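You operate a simulated robot arm through the tools that you are given. There is no shell and no other tool. Be economical: measure what you need, move in short steps, check, and stop when the job is done.

You run a simulated robot arm. Do the job below in one go: nothing can be reset, and whatever is moved stays where it is left.

TASK
Put one of the filter cartridges from the top of the flat table on top of the paint tin there.
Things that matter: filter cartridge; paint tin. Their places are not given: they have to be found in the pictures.

The check looks at the end state, three seconds after you hand in, the way a careful person would. Anything else that was tipped, shoved, dropped, spilled or broken makes it a failure.

THE ROBOT
A 6-joint arm with a two-finger parallel gripper, fixed in place. Base frame: the origin is at the foot of the arm, x ahead of it, y to its left, z up; the work surface is at about z = 0. Lengths are in cm, angles in rad, forces in N, time in s.
With the tool pointing down near the work surface it reaches from about 14 to 58 cm from the base axis. Its first joint turns from -1.152 to 1.152 rad. Payload 2.1 kg.
The tool frame sits at the grasp point between the pads (the TCP): z along the fingers, y along the line on which they close. The tips reach 3 cm beyond it. The gripper opens to 9.4 cm. The fingers are 2.8 cm wide and 1 cm thick; the gripper's body (5 by 9.6 cm) begins 5.5 cm behind the TCP.
Orientation is that of the tool frame in the base frame, as [roll, pitch, yaw] about the fixed x, y, z axes, in that order (R = Rz(yaw) Ry(pitch) Rx(roll)). With the fingers straight down and closing along the base's y, the tool's x points along the base's -x, its y along +y and its z along -z.

THE INTERFACE
- The arm moves only by the tool step_arm. Its argument "rows" is a list of rows, each a list of 7 numbers: the turn, a rotation vector about the base's x, y, z in rad, then the shift along the base's x, y, z in cm, then the finger opening in cm, from 0 to 9.4. In form: [[ax, ay, az, tx, ty, tz, hand], ...]. A call has 1 to 8 rows; each row shifts and turns the commanded pose from where the row before left it. A row lasts 0.2 s, in which the tool goes at most 5 cm and 0.15 rad; a call with a longer step from one row to the next is refused whole, and so is a gripper value outside its range. A pose out of reach is approached as far as the arm can. The call stops where the force on the tool passes 40 N (or 10 N more than at its start, if that is more) or the arm is blocked; 0.2 s more then pass. The fingers move at their own pace (about 7.2 cm/s each) and stop on an object; they squeeze with about 20 N. The grip force told is the motor's: it shows also when the fingers shut on nothing. Time passes only in rows, and 0.2 s behind the last, so rows that do not move let the fingers close. The reply holds the time, the measured pose of the TCP, the force on the tool along the base axes, the opening and the grip force, in the units named above and with some noise.
- Cameras (640 x 400 px; columns grow to the right, rows downward): "scene" is fixed at [3.42, -35.3, 50.34]; the picture's right is [0.93, -0.36, 0.00], its down [-0.14, -0.37, -0.92] and it looks along [0.33, 0.86, -0.39] (base axes); focal length 313 px, centre (320, 200). "wrist" rides on the gripper at [7.6, 1.4, -10.2] in the tool frame; the picture's right is [-0.18, 0.98, 0.00], its down [-0.75, -0.14, -0.64] and it looks along [-0.63, -0.12, 0.77] (tool axes); focal length 243 px, centre (320, 200).
- grab_frame(camera): a new picture of that camera. It takes no simulated time.
- locate(camera, pixels): for up to 12 pixels [column, row] of the newest picture of that camera ("zoom" is the newest enlarged one), the place [x, y, z] in the base frame of the surface seen there, good to about 0.3 cm. It takes no simulated time.
- close_up(camera, box): a new picture of the part [left, top, right, bottom] of that camera's present view, enlarged. It takes no simulated time.
- finish_job(): hands the job in; it is judged then, once.

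Go step by step. Measure first, check grasps and placings, and put right what went wrong. The budget is 60 turns and 22 pictures, counting those below and the enlarged ones. Unless the task says otherwise, let go and move clear before handing in, and close with one line.

The tools are called after "Call:" as a command line: name --pt "numbers of a row" for each row, then --argument value for the rest, lists and objects as JSON in quotes. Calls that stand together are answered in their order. step_arm: Moves the arm, as the interface text tells. Its arguments: {"type":"object","properties":{"rows":{"type":"array","items":{"type":"array","items":{"type":"number"}}}},"required":["rows"]} The other tools are called the same way: grab_frame (camera) takes a picture; locate (camera, pixels) gives the place of the surface under pixels of a picture; close_up (camera, box) takes an enlarged picture of a part of a camera's view; finish_job () hands the job in.

At the start:

```text
time_s: 0.0
tool_pos: [35.65, 12.61, 32.29]
ee_rot: [3.141, 0.0, 3.141]
force: [0.8, 0.1, 0.1]
opening: 9.4
gripper_force: 0.1
```

scene: 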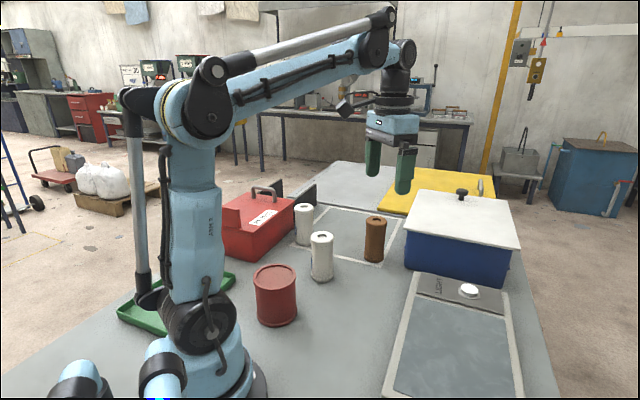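
wrist: 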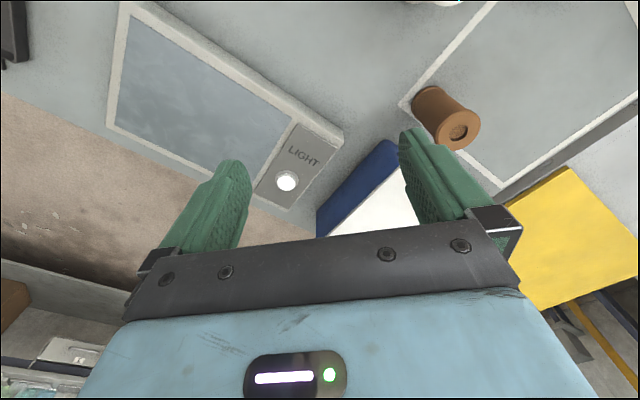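

The scene shows two white cylinders near (303,223) and (321,257), a brown one at (375,240) and a red tin at (275,295). I'll zoom in to identify them.

Call:
close_up --camera "scene" --box '[220, 170, 420, 340]'

Call:
locate --camera "scene" --pixels '[[303, 207], [321, 238], [322, 278], [375, 220], [374, 260], [275, 272], [275, 322], [257, 272], [293, 272], [304, 243], [330, 238], [312, 238]]'

```text
2.35 times, centred on (320, 255) of scene
```

zoom: 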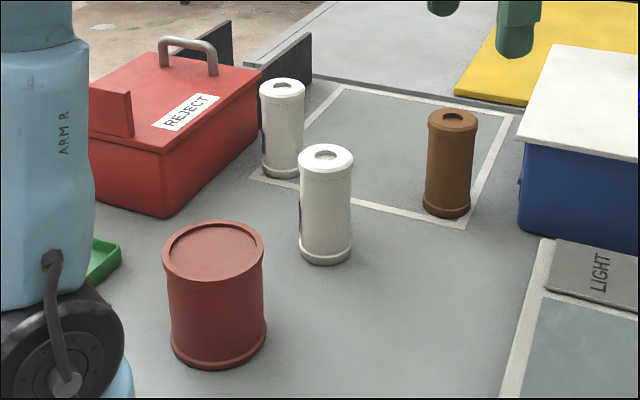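

```text
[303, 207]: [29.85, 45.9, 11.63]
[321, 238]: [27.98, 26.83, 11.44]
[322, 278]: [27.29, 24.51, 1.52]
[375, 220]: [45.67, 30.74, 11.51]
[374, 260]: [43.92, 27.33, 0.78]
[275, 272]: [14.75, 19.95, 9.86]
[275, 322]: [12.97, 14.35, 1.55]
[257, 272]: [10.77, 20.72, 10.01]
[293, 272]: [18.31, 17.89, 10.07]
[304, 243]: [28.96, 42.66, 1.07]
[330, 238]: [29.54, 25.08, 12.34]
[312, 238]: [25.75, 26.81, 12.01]
```

The white cartridge nearest the camera (zoom 325,205) stands clear on the table, and the red tin has a flat lid. I'll measure the rims and nearby obstacles more finely.

Call:
locate --camera "zoom" --pixels '[[302, 158], [350, 158], [325, 147], [325, 170], [325, 258], [168, 248], [260, 245], [215, 225], [213, 272], [214, 250], [255, 85], [165, 150]]'

Call:
step_arm --pt "0 0 0 -2 2 0 9.4" --pt "0 0 0 -2 3 0 9.4" --pt "0 0 0 -2 3 0 9.4"

Call:
grab_frame --camera "wrist"

```text
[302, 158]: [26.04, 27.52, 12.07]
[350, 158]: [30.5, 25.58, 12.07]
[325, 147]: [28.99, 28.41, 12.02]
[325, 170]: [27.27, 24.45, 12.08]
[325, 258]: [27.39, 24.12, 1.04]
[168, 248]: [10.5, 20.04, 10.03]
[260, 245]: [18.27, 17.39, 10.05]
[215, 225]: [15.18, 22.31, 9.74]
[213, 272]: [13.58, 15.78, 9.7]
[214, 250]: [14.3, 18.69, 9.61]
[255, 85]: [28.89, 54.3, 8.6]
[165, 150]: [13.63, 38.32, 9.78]
```

```text
time_s: 0.8
tool_pos: [29.49, 20.59, 32.32]
ee_rot: [-3.141, 0.001, -3.142]
force: [0.5, 0.7, -0.1]
opening: 9.37
gripper_force: 0.1
```

```text
18 pictures are left
```

wrist: 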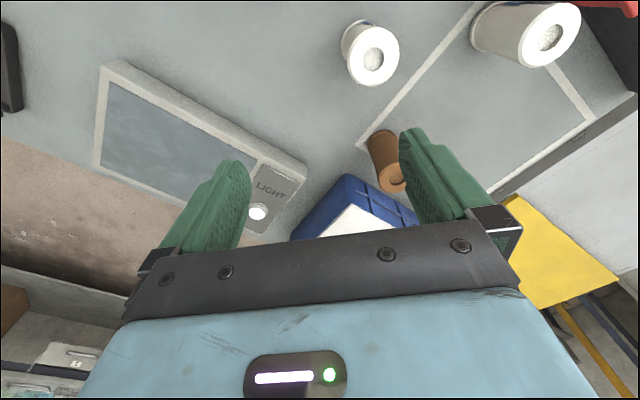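

The cartridge centre is about (28.2, 26.4) with its top at 12.05, and the tin centre is about (14.35, 19.0) with its lid at 9.65. I'll move above the cartridge and come down part way.

Call:
step_arm --pt "0 0 0 -0.7 3 0 9.4" --pt "0 0 0 -0.5 2.85 0 9.4" --pt "0 0 0 0 0 -4 9.4" --pt "0 0 0 0 0 -4 9.4" --pt "0 0 0 0 0 -4 9.4" --pt "0 0 0 0 0 -3 9.4" --pt "0 0 0 0 0 0 9.4"

Call:
grab_frame --camera "scene"

Call:
grab_frame --camera "wrist"

```text
time_s: 2.4
tool_pos: [28.47, 26.55, 17.12]
ee_rot: [-3.142, 0.0, -3.141]
force: [-0.3, 0.0, 0.6]
opening: 9.43
gripper_force: 0.0
```

```text
17 pictures are left
```

scene: 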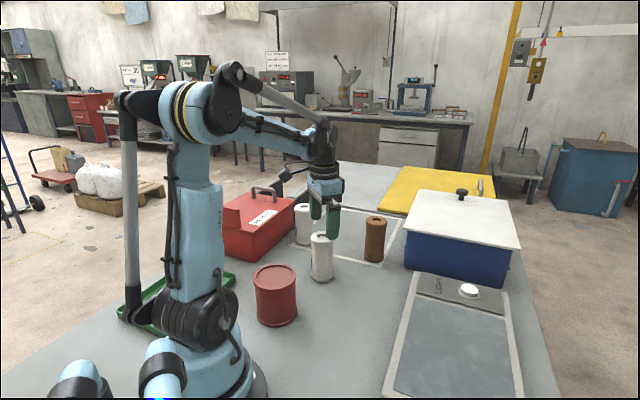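

```text
16 pictures are left
```

wrist: 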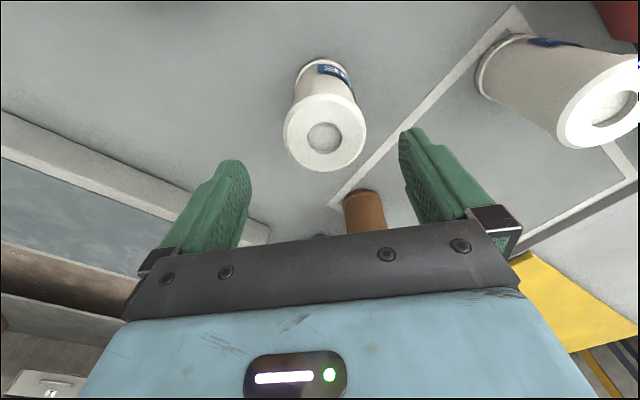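

The cartridge top sits between the fingers at wrist (324,133). I'll check its location from this camera.

Call:
locate --camera "wrist" --pixels '[[290, 133], [360, 130], [324, 98], [324, 165], [324, 135]]'

```text
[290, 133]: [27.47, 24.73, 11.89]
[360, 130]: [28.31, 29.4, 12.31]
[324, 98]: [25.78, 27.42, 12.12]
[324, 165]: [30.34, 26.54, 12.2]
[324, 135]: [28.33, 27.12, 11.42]
```

The two cameras agree on about (28.1, 26.7). I'll descend to z≈8.5 and close.

Call:
step_arm --pt "0 0 0 -0.3 0.15 -3 9.4" --pt "0 0 0 0 0 -3 9.4" --pt "0 0 0 0 0 -2.6 9.4" --pt "0 0 0 0 0 0 9.4" --pt "0 0 0 0 0 0 4" --pt "0 0 0 0 0 0 4" --pt "0 0 0 0 0 0 4"

```text
time_s: 4.0
tool_pos: [28.0, 26.55, 8.6]
ee_rot: [3.141, 0.0, 3.141]
force: [-1.0, -0.1, 0.3]
opening: 5.77
gripper_force: 20.4
```

The fingers stopped at 5.77 cm with 20 N, a bit wider than I measured. I'll look before lifting.

Call:
close_up --camera "scene" --box '[260, 170, 400, 300]'

Call:
grab_frame --camera "wrist"

```text
3.08 times, centred on (330, 235) of scene
```

zoom: 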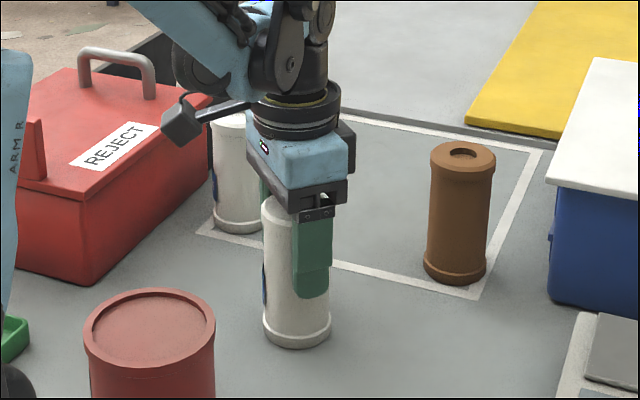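

```text
14 pictures are left
```

wrist: 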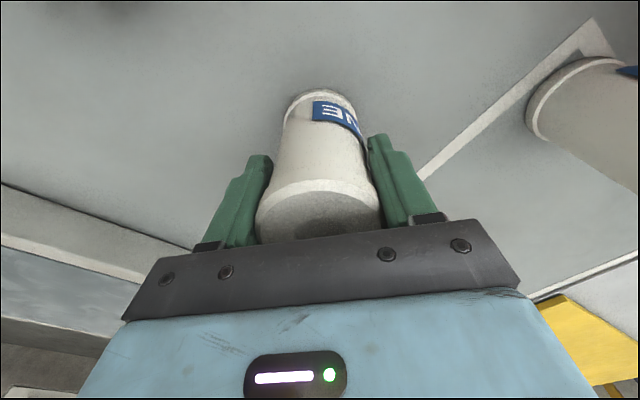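

The cartridge is held upright between the pads. I'll lift it 13 cm.

Call:
step_arm --pt "0 0 0 0 0 1 4" --pt "0 0 0 0 0 2 4" --pt "0 0 0 0 0 3 4" --pt "0 0 0 0 0 3 4" --pt "0 0 0 0 0 3 4" --pt "0 0 0 0 0 2 4" --pt "0 0 0 0 0 0 4"

Call:
close_up --camera "scene" --box '[220, 130, 420, 330]'

```text
time_s: 5.6
tool_pos: [28.25, 26.69, 22.81]
ee_rot: [-3.141, -0.001, 3.141]
force: [0.2, -0.3, -1.7]
opening: 5.78
gripper_force: 19.9
```

```text
2.00 times, centred on (320, 230) of scene
```

zoom: 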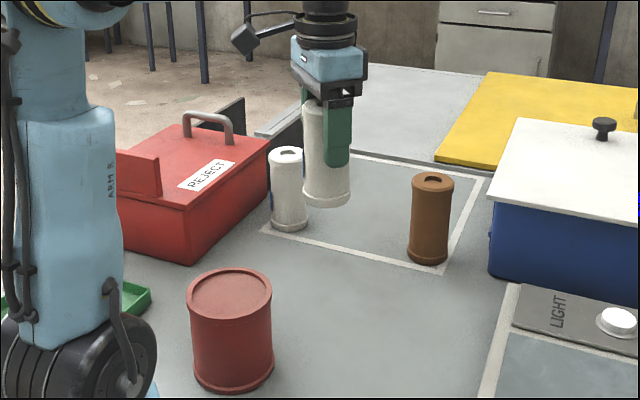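

It's held securely with about 14 cm of clearance underneath. I'll carry it above the tin.

Call:
step_arm --pt "0 0 0 -1 -0.6 0 4" --pt "0 0 0 -2.3 -1.3 0 4" --pt "0 0 0 -2.7 -1.5 0 4" --pt "0 0 0 -2.7 -1.5 0 4" --pt "0 0 0 -2.6 -1.4 0 4" --pt "0 0 0 -1.8 -1 0 4" --pt "0 0 0 -0.8 -0.4 0 4" --pt "0 0 0 0 0 0 4"

Call:
close_up --camera "scene" --box '[200, 150, 400, 340]'

Call:
grab_frame --camera "wrist"

```text
time_s: 7.4
tool_pos: [14.28, 18.79, 22.62]
ee_rot: [3.141, -0.002, 3.141]
force: [-1.3, 1.3, -0.9]
opening: 5.76
gripper_force: 19.9
```

```text
2.11 times, centred on (300, 245) of scene
```

zoom: 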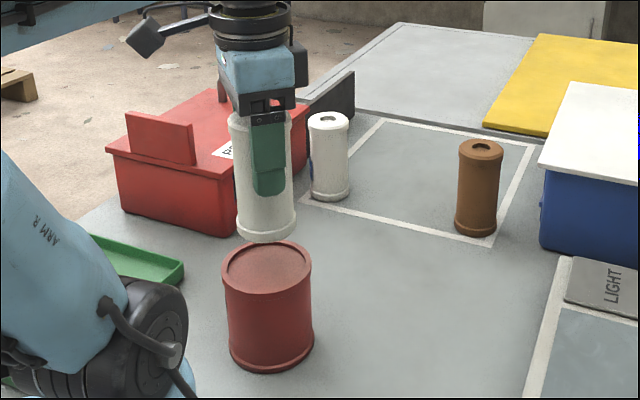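

```text
11 pictures are left
```

wrist: 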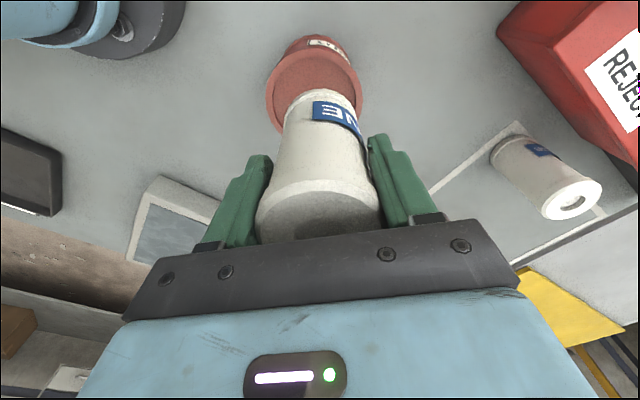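

The cartridge hangs above the tin. I'll check that its bottom edge lines up with the lid.

Call:
locate --camera "zoom" --pixels '[[239, 230], [293, 228], [267, 240], [225, 268], [309, 264], [267, 294], [267, 270]]'

Call:
locate --camera "wrist" --pixels '[[269, 88], [357, 88], [312, 53], [280, 110], [312, 70]]'

```text
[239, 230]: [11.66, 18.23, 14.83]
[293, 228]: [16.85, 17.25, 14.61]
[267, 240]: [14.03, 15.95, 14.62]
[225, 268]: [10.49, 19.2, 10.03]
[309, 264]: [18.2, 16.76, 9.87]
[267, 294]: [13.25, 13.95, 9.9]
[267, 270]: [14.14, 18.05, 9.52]
```

```text
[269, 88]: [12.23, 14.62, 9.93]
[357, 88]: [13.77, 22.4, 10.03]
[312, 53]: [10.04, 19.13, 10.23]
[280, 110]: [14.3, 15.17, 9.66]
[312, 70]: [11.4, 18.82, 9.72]
```

Both centres are near (14.3, 18.4), so only a small y correction is needed. I'll lower about 4.1 cm, to just above the lid.

Call:
step_arm --pt "0 0 0 0 -0.2 -1.5 4" --pt "0 0 0 0 0 -1.5 4" --pt "0 0 0 0 0 -0.8 4" --pt "0 0 0 0 0 -0.3 4" --pt "0 0 0 0 0 0 4"

```text
time_s: 8.6
tool_pos: [14.37, 18.74, 18.61]
ee_rot: [-3.141, -0.001, -3.141]
force: [-0.2, -1.6, 11.2]
opening: 5.78
gripper_force: 20.7
```

The 11 N of upward force suggests it has touched the lid. I'll look before releasing.

Call:
close_up --camera "scene" --box '[220, 180, 340, 340]'

Call:
step_arm --pt "0 0 0 0 0 0 4"

```text
2.50 times, centred on (280, 260) of scene
```

zoom: 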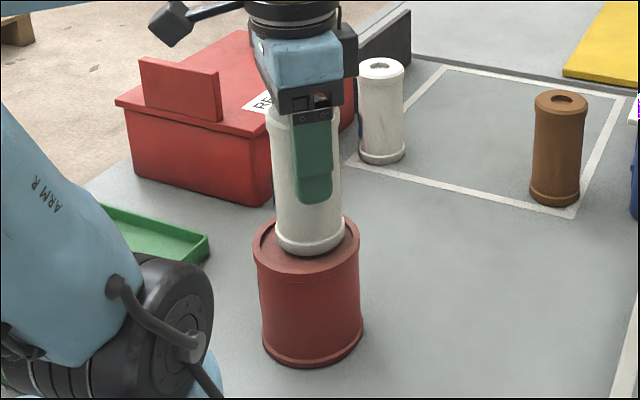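

```text
time_s: 9.0
tool_pos: [14.42, 18.7, 18.65]
ee_rot: [3.141, 0.0, 3.141]
force: [1.5, -3.0, 15.1]
opening: 5.77
gripper_force: 19.9
```

Contact is confirmed, but the cartridge looks slightly toward the back. I'll measure the margin inside the rim.

Call:
locate --camera "zoom" --pixels '[[309, 252], [309, 259], [307, 271], [276, 240], [344, 236], [268, 235], [256, 240], [358, 236], [353, 230], [266, 222]]'

Call:
grab_frame --camera "wrist"

```text
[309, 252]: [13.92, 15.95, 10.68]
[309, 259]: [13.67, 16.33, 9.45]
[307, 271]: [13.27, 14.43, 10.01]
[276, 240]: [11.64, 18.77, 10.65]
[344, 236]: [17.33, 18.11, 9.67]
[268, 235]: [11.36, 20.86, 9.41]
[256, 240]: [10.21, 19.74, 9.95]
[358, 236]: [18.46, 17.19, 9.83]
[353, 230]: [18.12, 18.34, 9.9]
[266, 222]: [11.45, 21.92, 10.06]
```

```text
9 pictures are left
```

wrist: 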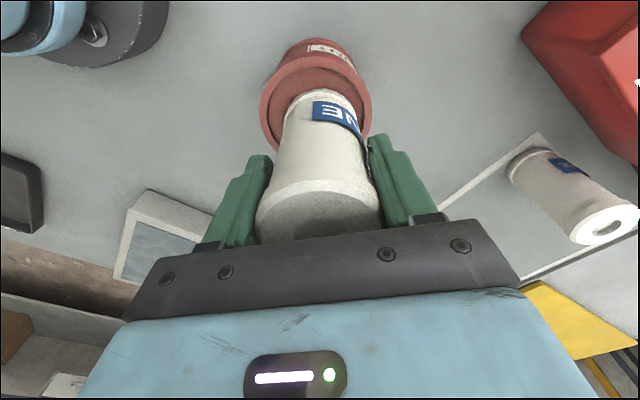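

Call:
locate --camera "wrist" --pixels '[[263, 105], [273, 105], [284, 110], [371, 105], [364, 105], [316, 58], [316, 66], [316, 88], [320, 95], [268, 130], [367, 125]]'

```text
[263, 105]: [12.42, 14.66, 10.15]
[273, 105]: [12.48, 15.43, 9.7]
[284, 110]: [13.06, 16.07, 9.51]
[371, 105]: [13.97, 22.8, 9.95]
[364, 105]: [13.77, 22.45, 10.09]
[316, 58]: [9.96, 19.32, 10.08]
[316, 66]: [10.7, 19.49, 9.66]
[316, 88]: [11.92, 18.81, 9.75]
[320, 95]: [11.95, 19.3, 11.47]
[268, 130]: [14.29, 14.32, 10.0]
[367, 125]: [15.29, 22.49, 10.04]
```

The rim spans y 14.3–22.8 from x≈10, so the tin centre is (14.3, 18.5). The cartridge is within about 0.3 cm of that, inside the rim and resting on the lid, so I'll open the fingers and retreat straight up.

Call:
step_arm --pt "0 0 0 0 0 0.1 5.9" --pt "0 0 0 0 0 0 7" --pt "0 0 0 0 0 0 9.4" --pt "0 0 0 0 0 0 9.4" --pt "0 0 0 0 0 0 9.4"

Call:
grab_frame --camera "wrist"

```text
time_s: 10.2
tool_pos: [14.33, 18.65, 18.75]
ee_rot: [3.142, -0.001, 3.141]
force: [-0.3, -0.1, 0.0]
opening: 9.41
gripper_force: 0.1
```

```text
8 pictures are left
```

wrist: 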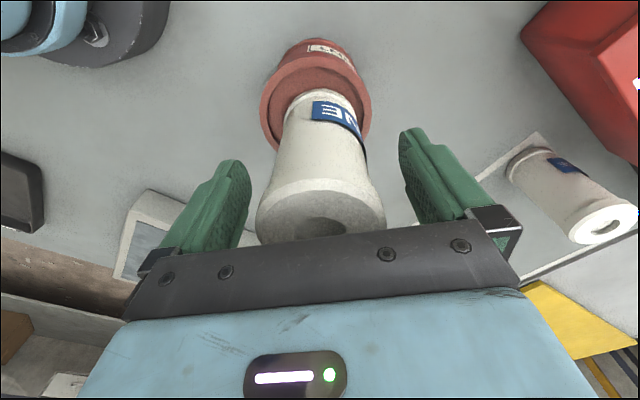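

The cartridge stands free and upright with both fingers clear. I'll go straight up.

Call:
step_arm --pt "0 0 0 0 0 1 9.4" --pt "0 0 0 0 0 2 9.4" --pt "0 0 0 0 0 3 9.4" --pt "0 0 0 0 0 3 9.4" --pt "0 0 0 0 0 2 9.4" --pt "0 0 0 0 0 0 9.4"

Call:
grab_frame --camera "scene"

```text
time_s: 11.6
tool_pos: [14.37, 18.84, 29.86]
ee_rot: [3.141, 0.0, -3.141]
force: [0.5, 0.1, -0.2]
opening: 9.4
gripper_force: 0.2
```

```text
7 pictures are left
```

scene: 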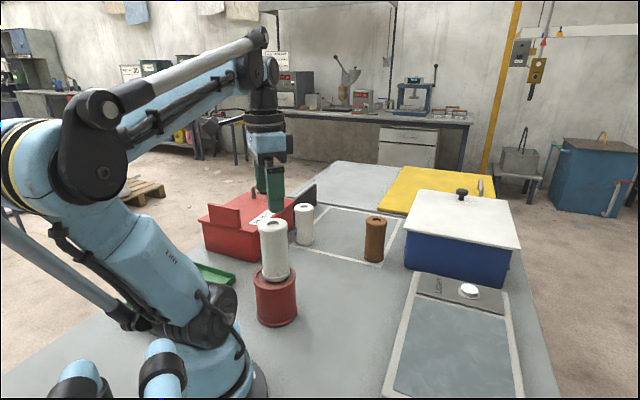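

The cartridge stands upright on the tin at scene (273,250), the gripper is well clear and nothing else has moved, so I'm handing in.

Call:
finish_job

```text
The job is handed in.
```

One white filter cartridge now stands upright on the lid of the red paint tin; the gripper is open and clear, and I saw nothing else disturbed.
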